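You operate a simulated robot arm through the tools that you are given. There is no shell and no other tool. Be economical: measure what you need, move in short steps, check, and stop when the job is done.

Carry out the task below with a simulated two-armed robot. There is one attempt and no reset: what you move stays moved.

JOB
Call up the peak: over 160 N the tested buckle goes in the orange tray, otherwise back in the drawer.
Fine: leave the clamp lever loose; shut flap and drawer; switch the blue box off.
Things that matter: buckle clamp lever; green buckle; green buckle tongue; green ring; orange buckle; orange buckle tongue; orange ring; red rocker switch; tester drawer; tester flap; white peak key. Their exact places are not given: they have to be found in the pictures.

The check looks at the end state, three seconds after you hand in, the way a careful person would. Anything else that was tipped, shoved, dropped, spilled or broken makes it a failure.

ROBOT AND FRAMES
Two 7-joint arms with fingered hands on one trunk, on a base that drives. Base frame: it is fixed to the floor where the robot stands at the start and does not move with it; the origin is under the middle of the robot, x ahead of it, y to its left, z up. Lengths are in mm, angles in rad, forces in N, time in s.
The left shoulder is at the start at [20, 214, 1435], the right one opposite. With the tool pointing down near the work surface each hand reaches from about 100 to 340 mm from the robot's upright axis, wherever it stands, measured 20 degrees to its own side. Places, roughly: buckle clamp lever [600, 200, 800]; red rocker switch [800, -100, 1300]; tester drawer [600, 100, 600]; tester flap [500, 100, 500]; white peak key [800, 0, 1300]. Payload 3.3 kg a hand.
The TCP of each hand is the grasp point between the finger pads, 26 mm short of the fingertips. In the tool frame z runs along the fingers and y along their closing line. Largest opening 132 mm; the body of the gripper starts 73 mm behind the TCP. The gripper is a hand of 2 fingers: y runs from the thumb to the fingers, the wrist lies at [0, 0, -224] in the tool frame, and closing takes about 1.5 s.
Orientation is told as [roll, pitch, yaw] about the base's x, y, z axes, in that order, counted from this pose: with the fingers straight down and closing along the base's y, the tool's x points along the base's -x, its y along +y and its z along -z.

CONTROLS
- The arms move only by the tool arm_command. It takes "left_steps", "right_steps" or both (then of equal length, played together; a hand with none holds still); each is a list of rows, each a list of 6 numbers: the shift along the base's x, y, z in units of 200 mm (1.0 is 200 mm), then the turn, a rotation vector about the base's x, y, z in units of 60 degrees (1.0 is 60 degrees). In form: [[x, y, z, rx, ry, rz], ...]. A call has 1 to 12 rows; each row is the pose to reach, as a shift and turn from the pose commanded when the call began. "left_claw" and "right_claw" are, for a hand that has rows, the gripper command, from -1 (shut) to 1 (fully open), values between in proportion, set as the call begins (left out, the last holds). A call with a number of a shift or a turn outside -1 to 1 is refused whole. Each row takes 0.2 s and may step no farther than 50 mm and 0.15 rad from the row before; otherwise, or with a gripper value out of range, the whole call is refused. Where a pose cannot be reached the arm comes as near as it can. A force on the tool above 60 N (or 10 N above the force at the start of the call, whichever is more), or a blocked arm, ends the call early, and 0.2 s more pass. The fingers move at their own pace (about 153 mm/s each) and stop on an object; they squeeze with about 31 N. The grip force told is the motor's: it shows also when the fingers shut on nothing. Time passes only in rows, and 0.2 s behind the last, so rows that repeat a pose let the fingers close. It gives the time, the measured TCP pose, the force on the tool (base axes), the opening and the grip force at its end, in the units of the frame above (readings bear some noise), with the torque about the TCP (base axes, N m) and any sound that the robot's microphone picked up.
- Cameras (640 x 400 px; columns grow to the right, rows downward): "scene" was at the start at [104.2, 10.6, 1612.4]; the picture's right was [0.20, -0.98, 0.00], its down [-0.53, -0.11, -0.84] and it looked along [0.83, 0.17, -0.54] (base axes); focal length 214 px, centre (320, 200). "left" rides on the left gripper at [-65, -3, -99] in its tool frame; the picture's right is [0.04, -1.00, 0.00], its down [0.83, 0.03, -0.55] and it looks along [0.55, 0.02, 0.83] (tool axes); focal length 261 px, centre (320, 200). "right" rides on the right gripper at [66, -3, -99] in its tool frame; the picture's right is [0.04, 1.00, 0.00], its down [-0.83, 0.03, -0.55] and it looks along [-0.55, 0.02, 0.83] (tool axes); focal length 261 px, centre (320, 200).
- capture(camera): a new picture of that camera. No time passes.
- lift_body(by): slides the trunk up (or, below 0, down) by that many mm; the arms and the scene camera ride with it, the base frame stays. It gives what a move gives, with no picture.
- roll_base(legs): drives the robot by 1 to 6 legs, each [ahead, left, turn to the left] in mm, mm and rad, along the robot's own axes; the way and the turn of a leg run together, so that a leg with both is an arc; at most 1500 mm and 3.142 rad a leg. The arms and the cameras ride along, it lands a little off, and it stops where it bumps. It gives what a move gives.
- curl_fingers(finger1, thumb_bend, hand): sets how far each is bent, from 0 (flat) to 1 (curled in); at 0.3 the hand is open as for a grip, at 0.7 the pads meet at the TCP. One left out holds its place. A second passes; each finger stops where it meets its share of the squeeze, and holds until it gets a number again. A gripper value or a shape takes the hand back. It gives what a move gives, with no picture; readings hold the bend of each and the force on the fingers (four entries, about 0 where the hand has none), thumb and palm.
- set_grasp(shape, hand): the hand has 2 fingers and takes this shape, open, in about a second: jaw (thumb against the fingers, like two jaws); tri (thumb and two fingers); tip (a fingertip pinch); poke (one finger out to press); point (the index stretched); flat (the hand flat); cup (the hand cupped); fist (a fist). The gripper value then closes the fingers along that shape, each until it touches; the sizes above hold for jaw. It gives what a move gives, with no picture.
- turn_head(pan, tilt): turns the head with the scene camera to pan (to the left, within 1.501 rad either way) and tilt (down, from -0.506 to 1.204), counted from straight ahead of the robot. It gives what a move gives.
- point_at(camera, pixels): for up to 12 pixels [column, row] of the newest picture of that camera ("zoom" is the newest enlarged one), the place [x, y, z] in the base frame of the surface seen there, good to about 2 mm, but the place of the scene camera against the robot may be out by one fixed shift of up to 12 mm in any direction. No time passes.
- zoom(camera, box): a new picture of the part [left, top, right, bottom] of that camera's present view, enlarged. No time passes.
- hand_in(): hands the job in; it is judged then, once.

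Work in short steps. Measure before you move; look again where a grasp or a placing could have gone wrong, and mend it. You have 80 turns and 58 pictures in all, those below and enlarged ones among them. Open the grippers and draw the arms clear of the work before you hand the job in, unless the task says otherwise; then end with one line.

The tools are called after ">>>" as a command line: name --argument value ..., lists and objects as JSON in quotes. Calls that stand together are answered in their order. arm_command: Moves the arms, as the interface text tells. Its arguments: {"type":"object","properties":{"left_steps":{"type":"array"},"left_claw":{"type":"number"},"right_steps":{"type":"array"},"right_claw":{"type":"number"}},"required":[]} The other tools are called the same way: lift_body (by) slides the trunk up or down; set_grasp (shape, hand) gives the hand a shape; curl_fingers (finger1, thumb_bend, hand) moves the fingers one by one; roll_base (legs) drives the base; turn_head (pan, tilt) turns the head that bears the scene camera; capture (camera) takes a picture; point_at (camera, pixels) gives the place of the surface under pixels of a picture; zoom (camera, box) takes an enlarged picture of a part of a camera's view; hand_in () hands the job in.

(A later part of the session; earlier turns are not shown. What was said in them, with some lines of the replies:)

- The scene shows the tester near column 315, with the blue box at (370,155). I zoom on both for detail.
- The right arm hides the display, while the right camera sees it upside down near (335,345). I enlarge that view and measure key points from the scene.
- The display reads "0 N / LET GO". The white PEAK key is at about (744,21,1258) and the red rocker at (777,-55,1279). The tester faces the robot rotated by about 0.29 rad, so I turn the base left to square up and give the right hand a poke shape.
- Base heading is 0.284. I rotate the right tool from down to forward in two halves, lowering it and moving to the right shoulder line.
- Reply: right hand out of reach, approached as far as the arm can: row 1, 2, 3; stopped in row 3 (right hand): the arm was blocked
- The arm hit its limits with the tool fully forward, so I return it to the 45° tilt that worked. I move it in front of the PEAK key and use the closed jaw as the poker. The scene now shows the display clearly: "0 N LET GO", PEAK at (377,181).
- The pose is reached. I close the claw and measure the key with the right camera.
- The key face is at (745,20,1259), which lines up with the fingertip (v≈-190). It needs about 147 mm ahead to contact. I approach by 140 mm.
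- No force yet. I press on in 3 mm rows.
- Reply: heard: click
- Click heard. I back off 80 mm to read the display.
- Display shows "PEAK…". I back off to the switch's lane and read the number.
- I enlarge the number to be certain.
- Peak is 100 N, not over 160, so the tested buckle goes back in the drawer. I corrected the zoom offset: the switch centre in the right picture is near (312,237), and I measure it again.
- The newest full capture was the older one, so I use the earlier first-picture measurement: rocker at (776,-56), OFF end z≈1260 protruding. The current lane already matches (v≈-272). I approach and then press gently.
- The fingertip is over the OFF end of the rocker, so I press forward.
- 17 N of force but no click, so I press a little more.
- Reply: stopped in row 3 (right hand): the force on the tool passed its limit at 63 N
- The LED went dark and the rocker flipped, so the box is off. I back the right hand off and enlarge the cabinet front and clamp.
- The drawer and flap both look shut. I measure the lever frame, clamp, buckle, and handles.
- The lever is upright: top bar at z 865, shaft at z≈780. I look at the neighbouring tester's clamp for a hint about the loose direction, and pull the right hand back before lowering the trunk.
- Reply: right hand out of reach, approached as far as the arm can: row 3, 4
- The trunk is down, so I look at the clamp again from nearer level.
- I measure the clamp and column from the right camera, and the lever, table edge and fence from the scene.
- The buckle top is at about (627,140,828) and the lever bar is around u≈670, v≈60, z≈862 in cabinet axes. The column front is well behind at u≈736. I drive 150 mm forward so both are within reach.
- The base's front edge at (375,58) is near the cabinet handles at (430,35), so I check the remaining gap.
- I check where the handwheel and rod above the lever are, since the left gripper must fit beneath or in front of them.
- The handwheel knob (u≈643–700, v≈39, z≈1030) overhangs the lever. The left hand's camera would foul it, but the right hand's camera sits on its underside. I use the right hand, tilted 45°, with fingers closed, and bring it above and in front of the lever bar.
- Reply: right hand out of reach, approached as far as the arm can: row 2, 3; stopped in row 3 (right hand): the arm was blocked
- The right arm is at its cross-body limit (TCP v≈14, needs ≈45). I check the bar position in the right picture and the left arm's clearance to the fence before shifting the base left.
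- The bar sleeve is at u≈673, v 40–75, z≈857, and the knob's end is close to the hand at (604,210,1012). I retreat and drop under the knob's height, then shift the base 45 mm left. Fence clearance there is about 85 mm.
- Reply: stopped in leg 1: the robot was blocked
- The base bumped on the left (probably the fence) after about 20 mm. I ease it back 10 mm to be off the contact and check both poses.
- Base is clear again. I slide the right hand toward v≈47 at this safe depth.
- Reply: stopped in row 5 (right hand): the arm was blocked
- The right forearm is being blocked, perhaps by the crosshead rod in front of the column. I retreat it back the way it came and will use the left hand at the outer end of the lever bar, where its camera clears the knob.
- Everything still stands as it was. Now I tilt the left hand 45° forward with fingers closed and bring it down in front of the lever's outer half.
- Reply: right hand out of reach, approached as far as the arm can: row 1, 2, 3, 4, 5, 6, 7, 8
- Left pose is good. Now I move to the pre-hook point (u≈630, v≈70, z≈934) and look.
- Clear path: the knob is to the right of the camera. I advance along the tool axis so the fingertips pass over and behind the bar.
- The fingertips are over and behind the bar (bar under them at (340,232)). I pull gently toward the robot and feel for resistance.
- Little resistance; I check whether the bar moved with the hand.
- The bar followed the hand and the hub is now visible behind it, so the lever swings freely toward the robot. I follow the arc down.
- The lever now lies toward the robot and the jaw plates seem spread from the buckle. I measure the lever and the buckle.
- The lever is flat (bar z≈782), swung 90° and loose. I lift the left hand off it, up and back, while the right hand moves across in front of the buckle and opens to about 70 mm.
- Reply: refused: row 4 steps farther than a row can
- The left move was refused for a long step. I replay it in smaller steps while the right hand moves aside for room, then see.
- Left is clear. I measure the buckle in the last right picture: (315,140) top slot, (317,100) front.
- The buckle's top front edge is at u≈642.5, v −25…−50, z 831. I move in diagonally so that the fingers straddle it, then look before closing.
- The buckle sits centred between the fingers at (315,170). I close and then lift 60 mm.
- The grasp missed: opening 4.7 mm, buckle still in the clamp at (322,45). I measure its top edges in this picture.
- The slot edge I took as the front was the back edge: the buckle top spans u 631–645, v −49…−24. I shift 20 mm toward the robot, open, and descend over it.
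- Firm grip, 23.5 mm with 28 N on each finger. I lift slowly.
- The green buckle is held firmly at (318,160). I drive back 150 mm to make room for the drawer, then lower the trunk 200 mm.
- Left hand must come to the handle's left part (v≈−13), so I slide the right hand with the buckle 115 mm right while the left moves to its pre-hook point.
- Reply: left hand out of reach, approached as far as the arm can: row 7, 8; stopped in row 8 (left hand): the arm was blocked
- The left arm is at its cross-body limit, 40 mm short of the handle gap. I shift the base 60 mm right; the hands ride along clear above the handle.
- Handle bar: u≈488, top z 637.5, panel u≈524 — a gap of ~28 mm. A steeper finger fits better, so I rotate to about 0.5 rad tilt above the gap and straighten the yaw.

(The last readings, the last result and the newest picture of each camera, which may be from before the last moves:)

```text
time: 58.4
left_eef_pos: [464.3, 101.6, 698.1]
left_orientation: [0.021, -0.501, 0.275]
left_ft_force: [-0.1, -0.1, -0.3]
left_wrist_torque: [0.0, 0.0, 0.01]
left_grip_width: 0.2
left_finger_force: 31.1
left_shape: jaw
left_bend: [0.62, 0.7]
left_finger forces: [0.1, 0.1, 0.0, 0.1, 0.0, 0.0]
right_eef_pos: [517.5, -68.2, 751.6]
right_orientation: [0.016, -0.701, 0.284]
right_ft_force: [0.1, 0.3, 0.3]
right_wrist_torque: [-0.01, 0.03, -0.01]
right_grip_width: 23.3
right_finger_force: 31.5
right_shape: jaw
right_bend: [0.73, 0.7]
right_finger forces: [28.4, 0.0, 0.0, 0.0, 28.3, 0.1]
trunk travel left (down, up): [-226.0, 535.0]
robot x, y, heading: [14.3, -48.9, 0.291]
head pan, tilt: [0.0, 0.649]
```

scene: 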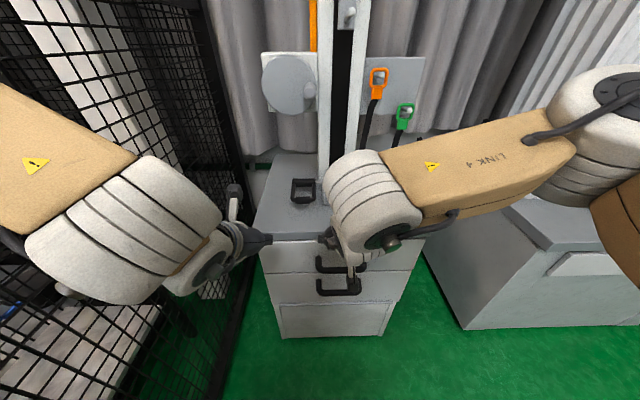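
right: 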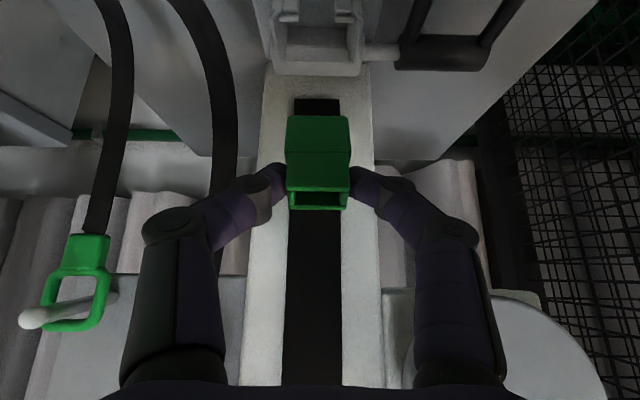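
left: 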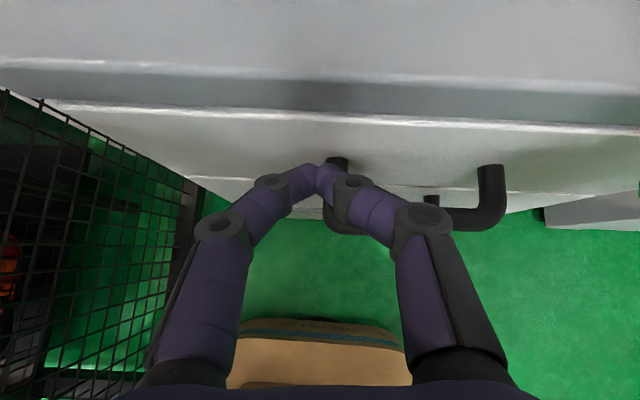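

Orientation is as wanted (u 474, z 698). I slide down along the tool axis behind the bar.

>>> arm_command --left_steps '[[0.04, 0.011, -0.075, 0, 0, 0], [0.08, 0.023, -0.15, 0, 0, 0], [0.115, 0.034, -0.222, 0, 0, 0], [0.115, 0.034, -0.222, 0, 0, 0]]'

>>> capture --camera "left"

```text
time: 59.4
left_eef_pos: [488.3, 108.1, 654.1]
left_orientation: [0.02, -0.501, 0.275]
left_ft_force: [0.8, 0.5, 0.3]
left_wrist_torque: [0.0, -0.01, 0.03]
left_grip_width: 0.1
left_finger_force: 31.1
left_shape: jaw
left_bend: [0.62, 0.7]
left_finger forces: [0.1, 0.1, 0.1, 0.0, 0.1, 0.1]
right_eef_pos: [517.0, -67.4, 750.7]
right_orientation: [0.017, -0.699, 0.284]
right_ft_force: [0.9, 0.1, 0.0]
right_wrist_torque: [0.0, 0.01, 0.01]
right_grip_width: 23.0
right_finger_force: 31.0
right_shape: jaw
right_bend: [0.73, 0.7]
right_finger forces: [28.4, 0.1, 0.1, 0.0, 28.4, 0.1]
trunk travel left (down, up): [-226.0, 535.0]
robot x, y, heading: [17.2, -46.3, 0.288]
head pan, tilt: [0.0, 0.649]
```

```text
13 pictures are left
```

left: 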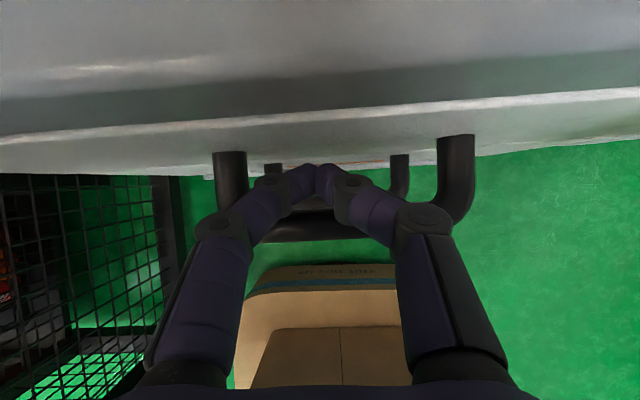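

The fingertips are behind the bar inside the handle. I pull the drawer by driving the base back 170 mm.

>>> roll_base --legs '[[-170, 0, 0]]'

>>> capture --camera "scene"

```text
time: 60.8
left_eef_pos: [322.3, 59.7, 652.6]
left_orientation: [0.017, -0.502, 0.278]
left_ft_force: [-0.7, -0.6, -0.5]
left_wrist_torque: [-0.03, 0.03, 0.0]
left_grip_width: 0.2
left_finger_force: 31.2
left_shape: jaw
left_bend: [0.61, 0.7]
left_finger forces: [0.1, 0.0, 0.0, 0.0, 0.1, 0.0]
right_eef_pos: [353.0, -116.4, 751.2]
right_orientation: [0.017, -0.703, 0.288]
right_ft_force: [-0.9, -0.6, -0.1]
right_wrist_torque: [0.0, 0.03, -0.01]
right_grip_width: 23.3
right_finger_force: 31.2
right_shape: jaw
right_bend: [0.73, 0.7]
right_finger forces: [28.4, 0.0, 0.0, 0.0, 28.4, 0.1]
trunk travel left (down, up): [-226.0, 535.0]
robot x, y, heading: [-147.1, -97.6, 0.287]
head pan, tilt: [0.0, 0.649]
```

```text
12 pictures are left
```

scene: 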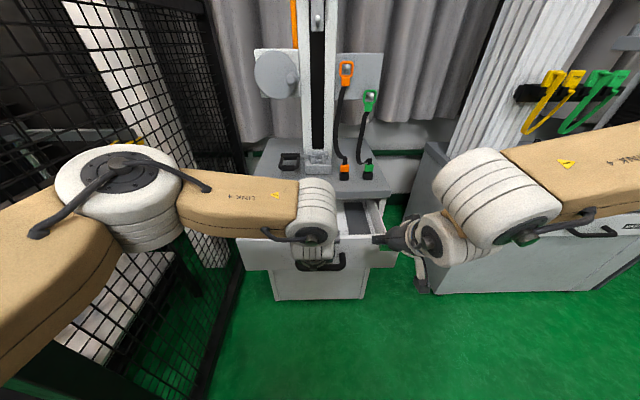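

The drawer is open with its interior visible at (355,215). I lift the left hand off the handle, up and left, to clear the way.

>>> arm_command --left_steps '[[0, 0, 0.12, 0, 0, 0], [0, 0, 0.3, 0, 0, 0], [0, 0.05, 0.5, 0, 0, 0], [0, 0.2, 0.65, 0, 0, 0], [-0.02, 0.4, 0.75, 0, 0, 0], [-0.04, 0.6, 0.85, 0, 0, 0], [-0.06, 0.75, 0.95, 0, 0, 0]]'

>>> capture --camera "right"

>>> zoom --camera "scene" --box '[220, 170, 420, 300]'

```text
time: 62.4
left_eef_pos: [310.9, 213.5, 844.6]
left_orientation: [0.02, -0.5, 0.275]
left_ft_force: [0.1, 0.1, 1.0]
left_wrist_torque: [-0.01, 0.01, 0.0]
left_grip_width: 0.0
left_finger_force: 31.2
left_shape: jaw
left_bend: [0.61, 0.7]
left_finger forces: [0.0, 0.0, 0.0, 0.0, 0.1, 0.0]
right_eef_pos: [352.3, -115.6, 750.9]
right_orientation: [0.017, -0.702, 0.286]
right_ft_force: [0.6, 0.0, 0.7]
right_wrist_torque: [0.04, 0.03, -0.01]
right_grip_width: 23.3
right_finger_force: 30.7
right_shape: jaw
right_bend: [0.73, 0.7]
right_finger forces: [28.4, 0.0, 0.1, 0.1, 28.4, 0.0]
trunk travel left (down, up): [-226.0, 535.0]
robot x, y, heading: [-150.0, -91.8, 0.288]
head pan, tilt: [0.0, 0.649]
```

```text
11 pictures are left
```

right: 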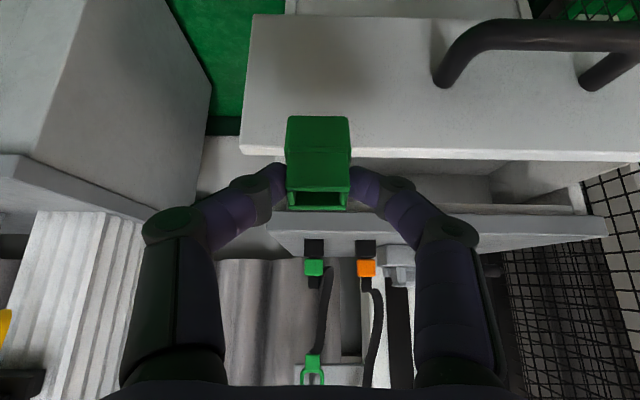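

```text
3.08 times, centred on (320, 235) of scene
```

zoom: 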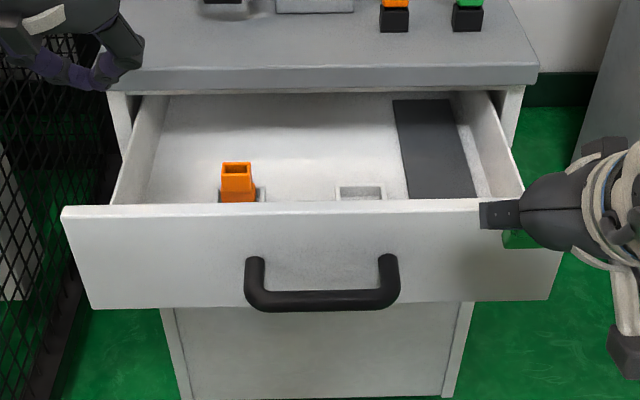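

The orange buckle stands upright in a nest at the left of the drawer, and an empty nest for the green one is at zoom (360,192). I measure these.

>>> point_at --camera "zoom" --pixels '[[338, 187], [383, 187], [360, 186], [360, 196], [340, 196], [381, 196], [237, 180], [237, 195], [260, 192], [218, 196], [300, 190], [310, 208]]'

>>> point_at --camera "zoom" --pixels '[[223, 165], [251, 165], [237, 163], [237, 176], [345, 185], [376, 185], [338, 199], [384, 199], [260, 150], [500, 205], [450, 190], [100, 215]]'

>>> point_at --camera "right" --pixels '[[318, 125], [318, 150], [292, 190], [346, 190], [318, 195], [318, 208], [295, 120], [343, 120], [450, 145], [420, 160]]'

```text
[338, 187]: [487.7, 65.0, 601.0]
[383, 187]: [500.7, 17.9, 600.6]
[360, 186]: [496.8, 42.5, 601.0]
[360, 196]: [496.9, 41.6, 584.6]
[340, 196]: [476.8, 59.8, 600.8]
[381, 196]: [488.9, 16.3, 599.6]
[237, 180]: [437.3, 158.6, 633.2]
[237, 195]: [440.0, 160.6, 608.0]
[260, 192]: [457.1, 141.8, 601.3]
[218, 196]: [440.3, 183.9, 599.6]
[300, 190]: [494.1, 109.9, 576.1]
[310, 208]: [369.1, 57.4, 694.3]
```

```text
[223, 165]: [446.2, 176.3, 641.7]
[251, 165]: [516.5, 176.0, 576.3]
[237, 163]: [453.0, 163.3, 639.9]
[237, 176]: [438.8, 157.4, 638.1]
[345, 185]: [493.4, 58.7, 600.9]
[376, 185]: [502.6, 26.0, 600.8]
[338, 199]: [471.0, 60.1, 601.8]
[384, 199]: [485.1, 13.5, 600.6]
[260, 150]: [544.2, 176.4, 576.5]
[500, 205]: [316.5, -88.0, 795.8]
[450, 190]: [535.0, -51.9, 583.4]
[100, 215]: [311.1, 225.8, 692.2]
```

```text
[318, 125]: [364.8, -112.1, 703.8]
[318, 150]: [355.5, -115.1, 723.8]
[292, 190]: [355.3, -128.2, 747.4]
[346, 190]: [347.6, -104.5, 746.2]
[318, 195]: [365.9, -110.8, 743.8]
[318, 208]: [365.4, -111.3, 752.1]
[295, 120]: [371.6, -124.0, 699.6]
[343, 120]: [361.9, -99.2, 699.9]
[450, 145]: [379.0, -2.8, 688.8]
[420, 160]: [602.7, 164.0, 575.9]
```

The green buckle leans about 0.32 rad in the grip (its slot's back edge is 5 mm higher), so I rotate the hand by that to bring it upright and raise it over the drawer front. Then I drive 100 mm forward for reach.

>>> arm_command --right_steps '[[0, 0, 0.15, -0.02, 0.06, 0], [0, 0, 0.3, -0.04, 0.12, 0], [0, 0, 0.45, -0.06, 0.18, 0], [0, 0, 0.5, -0.075, 0.24, 0], [0, 0, 0.5, -0.086, 0.293, 0], [0, 0, 0.5, -0.086, 0.293, 0]]'

>>> roll_base --legs '[[100, 0, 0]]'

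```text
time: 63.8
left_eef_pos: [312.0, 213.2, 844.5]
left_orientation: [0.021, -0.501, 0.278]
left_ft_force: [-0.7, 0.0, 0.7]
left_wrist_torque: [0.01, 0.02, -0.02]
left_grip_width: 0.1
left_finger_force: 31.1
left_shape: jaw
left_bend: [0.61, 0.7]
left_finger forces: [0.0, 0.0, 0.1, 0.1, 0.0, 0.0]
right_eef_pos: [352.7, -115.7, 851.5]
right_orientation: [0.019, -0.381, 0.286]
right_ft_force: [-0.1, -0.1, -0.8]
right_wrist_torque: [0.01, -0.01, 0.01]
right_grip_width: 23.1
right_finger_force: 31.3
right_shape: jaw
right_bend: [0.73, 0.7]
right_finger forces: [28.2, 0.0, 0.0, 0.1, 28.1, 0.1]
trunk travel left (down, up): [-226.0, 535.0]
robot x, y, heading: [-146.2, -97.5, 0.288]
head pan, tilt: [0.0, 0.649]
```

```text
time: 65.0
left_eef_pos: [408.0, 242.2, 843.9]
left_orientation: [0.019, -0.5, 0.28]
left_ft_force: [-0.8, -0.1, -0.5]
left_wrist_torque: [-0.01, 0.0, 0.01]
left_grip_width: 0.0
left_finger_force: 30.6
left_shape: jaw
left_bend: [0.61, 0.7]
left_finger forces: [0.0, 0.0, 0.0, 0.0, 0.0, 0.0]
right_eef_pos: [449.2, -86.6, 852.0]
right_orientation: [0.019, -0.38, 0.287]
right_ft_force: [0.2, -0.3, -1.6]
right_wrist_torque: [0.0, 0.02, 0.01]
right_grip_width: 23.1
right_finger_force: 30.9
right_shape: jaw
right_bend: [0.73, 0.7]
right_finger forces: [28.2, 0.1, 0.0, 0.1, 28.2, 0.0]
trunk travel left (down, up): [-226.0, 535.0]
robot x, y, heading: [-55.5, -66.9, 0.293]
head pan, tilt: [0.0, 0.649]
```

Now I carry the buckle over the empty nest at a height of z≈770 and look.

>>> arm_command --right_steps '[[0.02, 0.15, 0, 0, 0, 0], [0.04, 0.32, -0.05, 0, 0, 0], [0.065, 0.49, -0.15, 0, 0, 0], [0.095, 0.653, -0.3, 0, 0, 0], [0.095, 0.653, -0.4, 0, 0, 0], [0.095, 0.653, -0.4, 0, 0, 0]]'

>>> capture --camera "right"

```text
time: 66.4
left_eef_pos: [406.4, 242.1, 844.3]
left_orientation: [0.019, -0.5, 0.279]
left_ft_force: [0.0, -0.5, 0.0]
left_wrist_torque: [-0.02, -0.03, -0.02]
left_grip_width: 0.3
left_finger_force: 30.6
left_shape: jaw
left_bend: [0.61, 0.7]
left_finger forces: [0.1, 0.0, 0.0, 0.0, 0.0, 0.1]
right_eef_pos: [467.0, 42.6, 772.0]
right_orientation: [0.019, -0.381, 0.288]
right_ft_force: [0.0, -0.1, 0.5]
right_wrist_torque: [-0.01, 0.01, 0.0]
right_grip_width: 23.0
right_finger_force: 30.8
right_shape: jaw
right_bend: [0.73, 0.7]
right_finger forces: [28.3, 0.1, 0.1, 0.0, 28.2, 0.0]
trunk travel left (down, up): [-226.0, 535.0]
robot x, y, heading: [-52.4, -68.1, 0.298]
head pan, tilt: [0.0, 0.649]
```

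```text
9 pictures are left
```

right: 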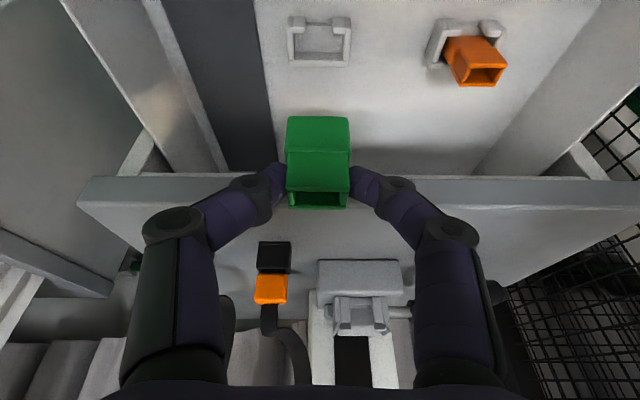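

The nest is plain at (319,42) with the orange buckle at (475,60). I measure both, plus the buckle in hand.

>>> point_at --camera "right" --pixels '[[319, 62], [292, 62], [347, 62], [290, 40], [349, 40], [296, 24], [343, 22], [319, 45], [319, 30], [290, 22], [350, 20]]'

>>> point_at --camera "right" --pixels '[[475, 42], [457, 83], [496, 83], [462, 68], [505, 66], [480, 62], [431, 62], [318, 125], [318, 145], [296, 195], [342, 195], [318, 207]]'

```text
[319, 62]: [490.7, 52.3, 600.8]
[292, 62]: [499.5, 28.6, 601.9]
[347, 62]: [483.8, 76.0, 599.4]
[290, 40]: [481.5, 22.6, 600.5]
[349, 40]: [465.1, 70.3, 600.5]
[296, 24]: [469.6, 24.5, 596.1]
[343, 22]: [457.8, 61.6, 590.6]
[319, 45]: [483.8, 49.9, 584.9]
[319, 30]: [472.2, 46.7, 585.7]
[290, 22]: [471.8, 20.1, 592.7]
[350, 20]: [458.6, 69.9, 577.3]
```

```text
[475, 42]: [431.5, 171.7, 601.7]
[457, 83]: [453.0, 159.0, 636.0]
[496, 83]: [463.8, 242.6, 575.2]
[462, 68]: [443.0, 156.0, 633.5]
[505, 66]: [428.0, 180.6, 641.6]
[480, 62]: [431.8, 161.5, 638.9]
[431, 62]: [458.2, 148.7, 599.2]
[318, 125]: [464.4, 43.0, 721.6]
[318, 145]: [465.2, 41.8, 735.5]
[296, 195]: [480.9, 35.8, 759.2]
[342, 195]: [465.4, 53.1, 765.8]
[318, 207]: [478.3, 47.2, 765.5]
```

The buckle now hangs vertical (front face u≈458 at two heights), and the nest centre is u≈469, v≈−88. I shift 5 mm forward with a slight extra tilt to keep the hand camera clear of the drawer front, and lower to just above the nest.

>>> arm_command --right_steps '[[0.023, 0.011, -0.1, -0.0215, 0.0735, 0], [0.023, 0.011, -0.25, -0.0215, 0.0735, 0], [0.023, 0.011, -0.38, -0.0215, 0.0735, 0], [0.023, 0.011, -0.48, -0.0215, 0.0735, 0], [0.023, 0.011, -0.52, -0.0215, 0.0735, 0], [0.023, 0.011, -0.52, -0.0215, 0.0735, 0]]'

>>> capture --camera "right"

```text
time: 67.8
left_eef_pos: [408.2, 242.0, 843.9]
left_orientation: [0.018, -0.501, 0.279]
left_ft_force: [0.1, 0.3, -0.1]
left_wrist_torque: [0.02, 0.0, 0.02]
left_grip_width: 0.1
left_finger_force: 31.2
left_shape: jaw
left_bend: [0.61, 0.7]
left_finger forces: [0.0, 0.0, 0.0, 0.0, 0.0, 0.0]
right_eef_pos: [471.1, 46.3, 667.4]
right_orientation: [0.019, -0.3, 0.288]
right_ft_force: [-0.2, -0.6, 0.8]
right_wrist_torque: [0.01, -0.02, 0.04]
right_grip_width: 23.3
right_finger_force: 30.5
right_shape: jaw
right_bend: [0.73, 0.7]
right_finger forces: [28.3, 0.1, 0.1, 0.0, 28.3, 0.0]
trunk travel left (down, up): [-226.0, 535.0]
robot x, y, heading: [-53.2, -66.9, 0.292]
head pan, tilt: [0.0, 0.649]
```

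```text
8 pictures are left
```

right: 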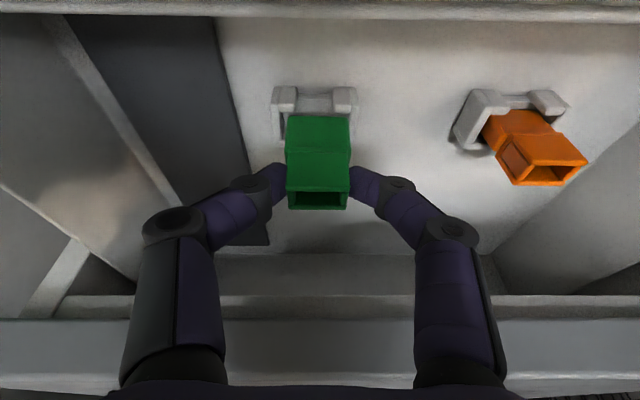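

Aligned laterally. I check lips, back wall and buckle front in this picture before inserting.

>>> point_at --camera "right" --pixels '[[283, 92], [345, 92], [283, 105], [318, 100], [318, 120], [318, 140], [292, 120], [346, 120], [318, 207], [505, 115], [530, 112], [515, 150]]'

```text
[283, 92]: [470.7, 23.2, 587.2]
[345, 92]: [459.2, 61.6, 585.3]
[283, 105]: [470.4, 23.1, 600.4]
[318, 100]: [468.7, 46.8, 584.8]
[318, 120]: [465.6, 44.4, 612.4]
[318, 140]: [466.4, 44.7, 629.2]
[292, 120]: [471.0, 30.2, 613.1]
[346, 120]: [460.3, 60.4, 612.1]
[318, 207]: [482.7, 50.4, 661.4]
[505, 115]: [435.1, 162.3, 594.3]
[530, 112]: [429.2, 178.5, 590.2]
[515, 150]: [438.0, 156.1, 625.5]
```

The lips' inner face is near u≈463 and the orange buckle's front is at 463. Green's front is at 459, so I shift 4.5 mm forward, then lower in 4 mm rows about 22 mm.

>>> arm_command --right_steps '[[0.023, 0, 0, 0, 0, 0], [0.023, 0, -0.02, 0, 0, 0], [0.023, 0, -0.04, 0, 0, 0], [0.023, 0, -0.06, 0, 0, 0], [0.023, 0, -0.08, 0, 0, 0], [0.023, 0, -0.1, 0, 0, 0], [0.023, 0, -0.1, 0, 0, 0]]'

```text
time: 69.4
left_eef_pos: [406.9, 241.7, 844.3]
left_orientation: [0.019, -0.501, 0.28]
left_ft_force: [-0.9, -0.2, 0.0]
left_wrist_torque: [-0.01, 0.01, 0.01]
left_grip_width: 0.2
left_finger_force: 30.9
left_shape: jaw
left_bend: [0.61, 0.7]
left_finger forces: [0.0, 0.1, 0.1, 0.0, 0.0, 0.1]
right_eef_pos: [476.6, 47.6, 647.0]
right_orientation: [0.017, -0.299, 0.288]
right_ft_force: [0.3, 0.5, 0.2]
right_wrist_torque: [-0.02, 0.01, -0.03]
right_grip_width: 23.4
right_finger_force: 30.8
right_shape: jaw
right_bend: [0.73, 0.7]
right_finger forces: [29.5, 0.0, 0.1, 0.0, 29.5, 0.1]
trunk travel left (down, up): [-226.0, 535.0]
robot x, y, heading: [-54.9, -67.2, 0.288]
head pan, tilt: [0.0, 0.649]
```

No contact force, so it is inside the nest. I lower the last 5 mm.

>>> arm_command --right_steps '[[0, 0, -0.01, 0, 0, 0], [0, 0, -0.02, 0, 0, 0], [0, 0, -0.028, 0, 0, 0], [0, 0, -0.028, 0, 0, 0]]'

>>> capture --camera "right"

```text
time: 70.4
left_eef_pos: [404.9, 241.4, 845.2]
left_orientation: [0.018, -0.504, 0.281]
left_ft_force: [-0.1, -0.1, 0.3]
left_wrist_torque: [0.01, -0.03, 0.0]
left_grip_width: 0.0
left_finger_force: 31.3
left_shape: jaw
left_bend: [0.61, 0.7]
left_finger forces: [0.0, 0.0, 0.0, 0.0, 0.1, 0.1]
right_eef_pos: [475.4, 47.4, 644.1]
right_orientation: [0.019, -0.305, 0.289]
right_ft_force: [-0.5, -2.1, 24.9]
right_wrist_torque: [-0.06, -0.14, 0.01]
right_grip_width: 24.3
right_finger_force: 31.2
right_shape: jaw
right_bend: [0.73, 0.71]
right_finger forces: [34.3, 0.0, 0.0, 0.0, 35.9, 0.0]
trunk travel left (down, up): [-226.0, 535.0]
robot x, y, heading: [-53.2, -66.8, 0.289]
head pan, tilt: [0.0, 0.649]
```

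```text
7 pictures are left
```

right: 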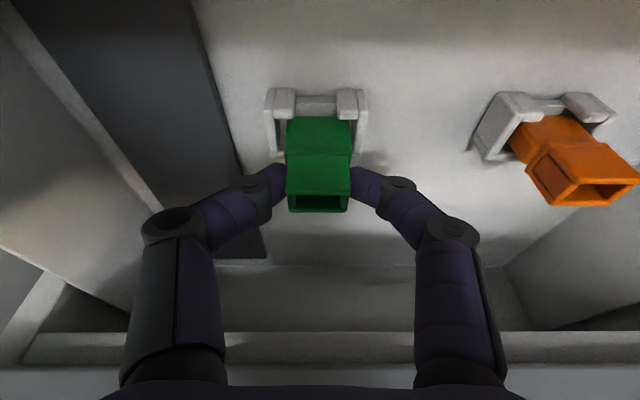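

25 N upward: it has seated on the nest floor, behind the lips. I ease the press off, open, and lift straight out along the tool axis.

>>> arm_command --right_steps '[[0, 0, 0.015, 0, 0, 0], [0, 0, 0.015, 0, 0, 0]]'

>>> arm_command --right_steps '[[0, 0, 0, 0, 0, 0], [0, 0, 0, 0, 0, 0], [0, 0, 0, 0, 0, 0], [-0.03, -0.01, 0.1, 0, 0, 0], [-0.07, -0.02, 0.25, 0, 0, 0], [-0.1, -0.03, 0.45, 0, 0, 0], [-0.1, -0.03, 0.65, 0, 0, 0]]' --right_claw -0.1

>>> capture --camera "right"

```text
time: 71.0
left_eef_pos: [406.9, 242.5, 844.8]
left_orientation: [0.02, -0.501, 0.279]
left_ft_force: [0.1, -0.6, 1.0]
left_wrist_torque: [-0.01, -0.01, 0.01]
left_grip_width: 0.0
left_finger_force: 31.0
left_shape: jaw
left_bend: [0.61, 0.7]
left_finger forces: [0.0, 0.0, 0.0, 0.0, 0.1, 0.1]
right_eef_pos: [475.6, 47.3, 645.6]
right_orientation: [0.02, -0.301, 0.287]
right_ft_force: [-1.5, 0.0, 9.5]
right_wrist_torque: [0.0, -0.04, 0.04]
right_grip_width: 23.8
right_finger_force: 30.9
right_shape: jaw
right_bend: [0.73, 0.71]
right_finger forces: [34.0, 0.0, 0.0, 0.0, 32.8, 0.0]
trunk travel left (down, up): [-226.0, 535.0]
robot x, y, heading: [-55.5, -68.6, 0.29]
head pan, tilt: [0.0, 0.649]
```

```text
time: 72.6
left_eef_pos: [407.1, 242.7, 843.6]
left_orientation: [0.019, -0.502, 0.279]
left_ft_force: [-0.4, 0.1, 0.5]
left_wrist_torque: [-0.02, -0.02, -0.03]
left_grip_width: 0.1
left_finger_force: 30.8
left_shape: jaw
left_bend: [0.61, 0.7]
left_finger forces: [0.1, 0.0, 0.0, 0.0, 0.0, 0.0]
right_eef_pos: [457.1, 41.0, 775.4]
right_orientation: [0.02, -0.299, 0.287]
right_ft_force: [0.1, -0.3, 0.1]
right_wrist_torque: [0.01, 0.0, 0.03]
right_grip_width: 58.9
right_finger_force: 0.1
right_shape: jaw
right_bend: [0.73, 0.7]
right_finger forces: [0.1, 0.0, 0.0, 0.0, 0.1, 0.1]
trunk travel left (down, up): [-226.0, 535.0]
robot x, y, heading: [-54.7, -65.2, 0.291]
head pan, tilt: [0.0, 0.649]
```

```text
6 pictures are left
```

right: 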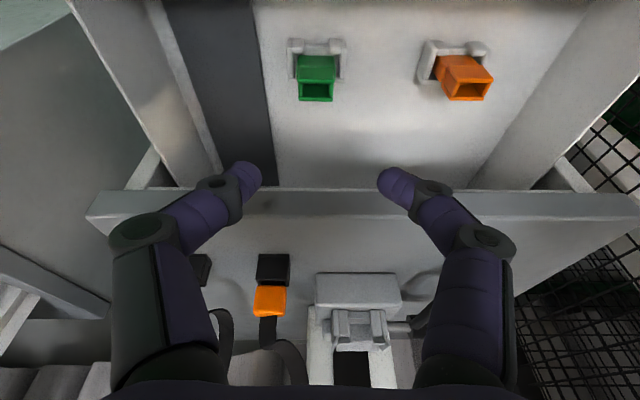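

The green buckle stands upright in its nest at (317,78) beside the orange one. I close the right fingers and drive back 180 mm to get in front of the drawer.

>>> roll_base --legs '[[-180, 0, 0]]'

>>> arm_command --right_steps '[[-0.02, 0.06, 0, 0, 0, 0], [-0.055, 0.187, 0, 0, 0, 0], [-0.055, 0.187, -0.2, 0, 0, 0], [-0.055, 0.187, -0.4, 0, 0, 0], [-0.055, 0.187, -0.6, 0, 0, 0], [-0.055, 0.187, -0.675, 0, 0, 0], [-0.055, 0.187, -0.675, 0, 0, 0]]' --right_claw -1

>>> capture --camera "right"

```text
time: 74.1
left_eef_pos: [232.9, 189.2, 844.3]
left_orientation: [0.019, -0.503, 0.278]
left_ft_force: [0.5, -0.2, 0.4]
left_wrist_torque: [-0.01, -0.03, -0.03]
left_grip_width: 0.0
left_finger_force: 30.9
left_shape: jaw
left_bend: [0.61, 0.7]
left_finger forces: [0.0, 0.0, 0.0, 0.0, 0.0, 0.1]
right_eef_pos: [282.9, -12.0, 774.6]
right_orientation: [0.02, -0.302, 0.288]
right_ft_force: [0.8, 1.0, 0.9]
right_wrist_torque: [-0.01, -0.01, -0.03]
right_grip_width: 58.8
right_finger_force: 0.1
right_shape: jaw
right_bend: [0.73, 0.7]
right_finger forces: [0.0, 0.1, 0.0, 0.0, 0.1, 0.0]
trunk travel left (down, up): [-226.0, 535.0]
robot x, y, heading: [-229.2, -119.5, 0.29]
head pan, tilt: [0.0, 0.649]
```

```text
time: 75.7
left_eef_pos: [232.1, 190.7, 844.6]
left_orientation: [0.019, -0.499, 0.28]
left_ft_force: [-1.0, 0.2, 0.5]
left_wrist_torque: [0.05, 0.0, 0.01]
left_grip_width: 0.1
left_finger_force: 30.9
left_shape: jaw
left_bend: [0.61, 0.7]
left_finger forces: [0.0, 0.0, 0.0, 0.0, 0.0, 0.0]
right_eef_pos: [272.2, 27.1, 637.7]
right_orientation: [0.019, -0.3, 0.287]
right_ft_force: [0.9, -1.0, 0.1]
right_wrist_torque: [-0.04, -0.01, 0.03]
right_grip_width: 0.0
right_finger_force: 31.2
right_shape: jaw
right_bend: [0.62, 0.7]
right_finger forces: [0.1, 0.1, 0.0, 0.0, 0.1, 0.1]
trunk travel left (down, up): [-226.0, 535.0]
robot x, y, heading: [-227.4, -118.4, 0.293]
head pan, tilt: [0.0, 0.649]
```

```text
5 pictures are left
```

right: 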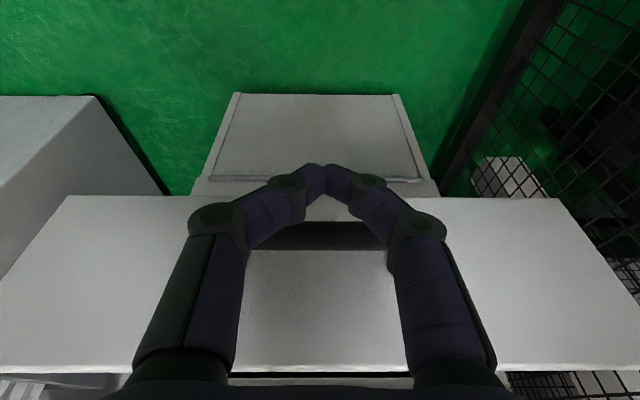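

The closed fingers are in front of the handle bar, centred. I drive forward 185 mm to push the drawer almost shut.

>>> roll_base --legs '[[185, 0, 0]]'

>>> arm_command --right_steps '[[0.024, 0.007, 0, 0, 0, 0], [0.048, 0.014, 0, 0, 0, 0], [0.072, 0.021, 0, 0, 0, 0], [0.096, 0.028, 0, 0, 0, 0]]'

```text
time: 77.2
left_eef_pos: [411.3, 245.2, 842.6]
left_orientation: [0.02, -0.501, 0.282]
left_ft_force: [0.4, -0.1, -0.6]
left_wrist_torque: [0.01, 0.01, 0.01]
left_grip_width: 0.0
left_finger_force: 31.4
left_shape: jaw
left_bend: [0.61, 0.7]
left_finger forces: [0.0, 0.0, 0.1, 0.0, 0.0, 0.0]
right_eef_pos: [451.1, 81.3, 638.6]
right_orientation: [0.02, -0.298, 0.289]
right_ft_force: [0.4, -0.6, 0.1]
right_wrist_torque: [-0.01, -0.02, -0.01]
right_grip_width: 0.0
right_finger_force: 30.9
right_shape: jaw
right_bend: [0.63, 0.7]
right_finger forces: [0.0, 0.1, 0.0, 0.0, 0.0, 0.0]
trunk travel left (down, up): [-226.0, 535.0]
robot x, y, heading: [-50.1, -68.8, 0.292]
head pan, tilt: [0.0, 0.649]
```

```text
time: 78.3
left_eef_pos: [407.8, 245.2, 845.9]
left_orientation: [0.02, -0.504, 0.281]
left_ft_force: [-0.6, 0.0, 0.2]
left_wrist_torque: [0.01, 0.0, -0.01]
left_grip_width: 0.0
left_finger_force: 31.4
left_shape: jaw
left_bend: [0.61, 0.7]
left_finger forces: [0.0, 0.0, 0.1, 0.0, 0.0, 0.0]
right_eef_pos: [463.7, 81.8, 636.5]
right_orientation: [0.028, -0.275, 0.288]
right_ft_force: [-22.3, -1.9, 6.4]
right_wrist_torque: [0.08, 0.14, 0.28]
right_grip_width: 0.0
right_finger_force: 31.4
right_shape: jaw
right_bend: [0.63, 0.7]
right_finger forces: [6.2, 0.0, 0.1, 0.0, 0.0, 0.1]
trunk travel left (down, up): [-226.0, 535.0]
robot x, y, heading: [-50.3, -67.0, 0.295]
head pan, tilt: [0.0, 0.649]
stopped in row 4 (right hand): the force on the tool passed its limit at 62 N (the readings are from after the stop); the commanded pose is now the measured one
```

The drawer hit its stop at 62 N, at the expected closed place. I drive back 200 mm, open the grippers and look.

>>> roll_base --legs '[[-200, 0, 0]]'

>>> arm_command --right_steps '[[0, -0.1, 0.1, 0, 0, 0], [0, -0.3, 0.2, 0, 0, 0], [0, -0.5, 0.3, 0, 0, 0], [0, -0.7, 0.3, 0, 0, 0], [0, -0.7, 0.3, 0, 0, 0]]' --right_claw 1 --left_steps '[[0, 0.05, 0, 0, 0, 0], [0, 0.1, 0, 0, 0, 0], [0, 0.1, 0, 0, 0, 0], [0, 0.1, 0, 0, 0, 0], [0, 0.1, 0, 0, 0, 0]]' --left_claw 0.6

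>>> capture --camera "scene"

```text
time: 80.0
left_eef_pos: [217.9, 185.7, 844.7]
left_orientation: [0.019, -0.501, 0.278]
left_ft_force: [0.2, 0.5, 0.1]
left_wrist_torque: [-0.01, 0.02, 0.03]
left_grip_width: 0.0
left_finger_force: 31.1
left_shape: jaw
left_bend: [0.61, 0.7]
left_finger forces: [0.1, 0.0, 0.0, 0.0, 0.0, 0.0]
right_eef_pos: [274.9, 24.0, 635.1]
right_orientation: [0.024, -0.28, 0.284]
right_ft_force: [-0.1, 1.1, 0.3]
right_wrist_torque: [-0.01, 0.02, 0.03]
right_grip_width: 0.1
right_finger_force: 31.0
right_shape: jaw
right_bend: [0.63, 0.7]
right_finger forces: [0.0, 0.0, 0.0, 0.0, 0.0, 0.0]
trunk travel left (down, up): [-226.0, 535.0]
robot x, y, heading: [-241.4, -120.6, 0.292]
head pan, tilt: [0.0, 0.649]
```

```text
time: 81.2
left_eef_pos: [216.9, 204.4, 844.5]
left_orientation: [0.021, -0.501, 0.277]
left_ft_force: [0.5, -0.8, -0.8]
left_wrist_torque: [0.03, 0.0, 0.02]
left_grip_width: 105.2
left_finger_force: 0.1
left_shape: jaw
left_bend: [0.59, 0.43]
left_finger forces: [0.0, 0.0, 0.0, 0.0, 0.0, 0.0]
right_eef_pos: [272.3, -117.2, 693.7]
right_orientation: [0.025, -0.279, 0.281]
right_ft_force: [0.1, -1.4, -0.2]
right_wrist_torque: [0.0, 0.0, 0.03]
right_grip_width: 131.9
right_finger_force: 0.0
right_shape: jaw
right_bend: [0.3, 0.3]
right_finger forces: [0.0, 0.0, 0.0, 0.0, 0.0, 0.0]
trunk travel left (down, up): [-226.0, 535.0]
robot x, y, heading: [-239.1, -122.8, 0.291]
head pan, tilt: [0.0, 0.649]
```

```text
4 pictures are left
```

scene: 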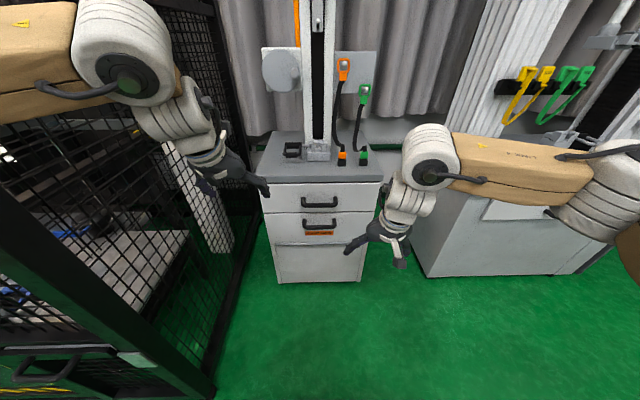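

The drawer and flap look shut. I check with one enlarged view and measure the panels.

>>> zoom --camera "scene" --box '[240, 120, 400, 260]'

>>> point_at --camera "scene" --pixels '[[285, 196], [355, 195], [285, 230], [355, 229], [320, 205], [320, 226], [290, 158], [320, 181]]'

```text
2.86 times, centred on (320, 190) of scene
```

zoom: 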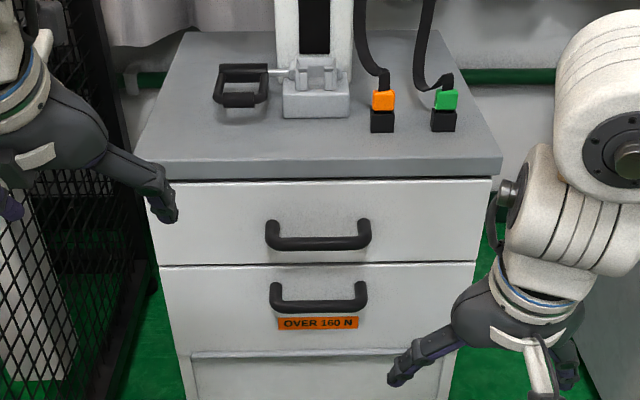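

```text
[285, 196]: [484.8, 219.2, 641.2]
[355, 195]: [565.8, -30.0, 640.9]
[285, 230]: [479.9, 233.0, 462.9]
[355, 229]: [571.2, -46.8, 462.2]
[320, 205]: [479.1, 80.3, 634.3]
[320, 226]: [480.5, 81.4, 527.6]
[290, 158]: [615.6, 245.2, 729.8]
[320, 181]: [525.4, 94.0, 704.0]
```

Drawer and flap are flush and the handle is back at its starting position. The lever lies loose, both buckles are in the drawer and the box is dark. Handing in.

>>> hand_in

```text
The job is handed in.
```

The peak read 100 N, not over 160, so I put the green buckle back upright in its drawer nest; the lever is loose, flap and drawer are shut, and the blue box is off.
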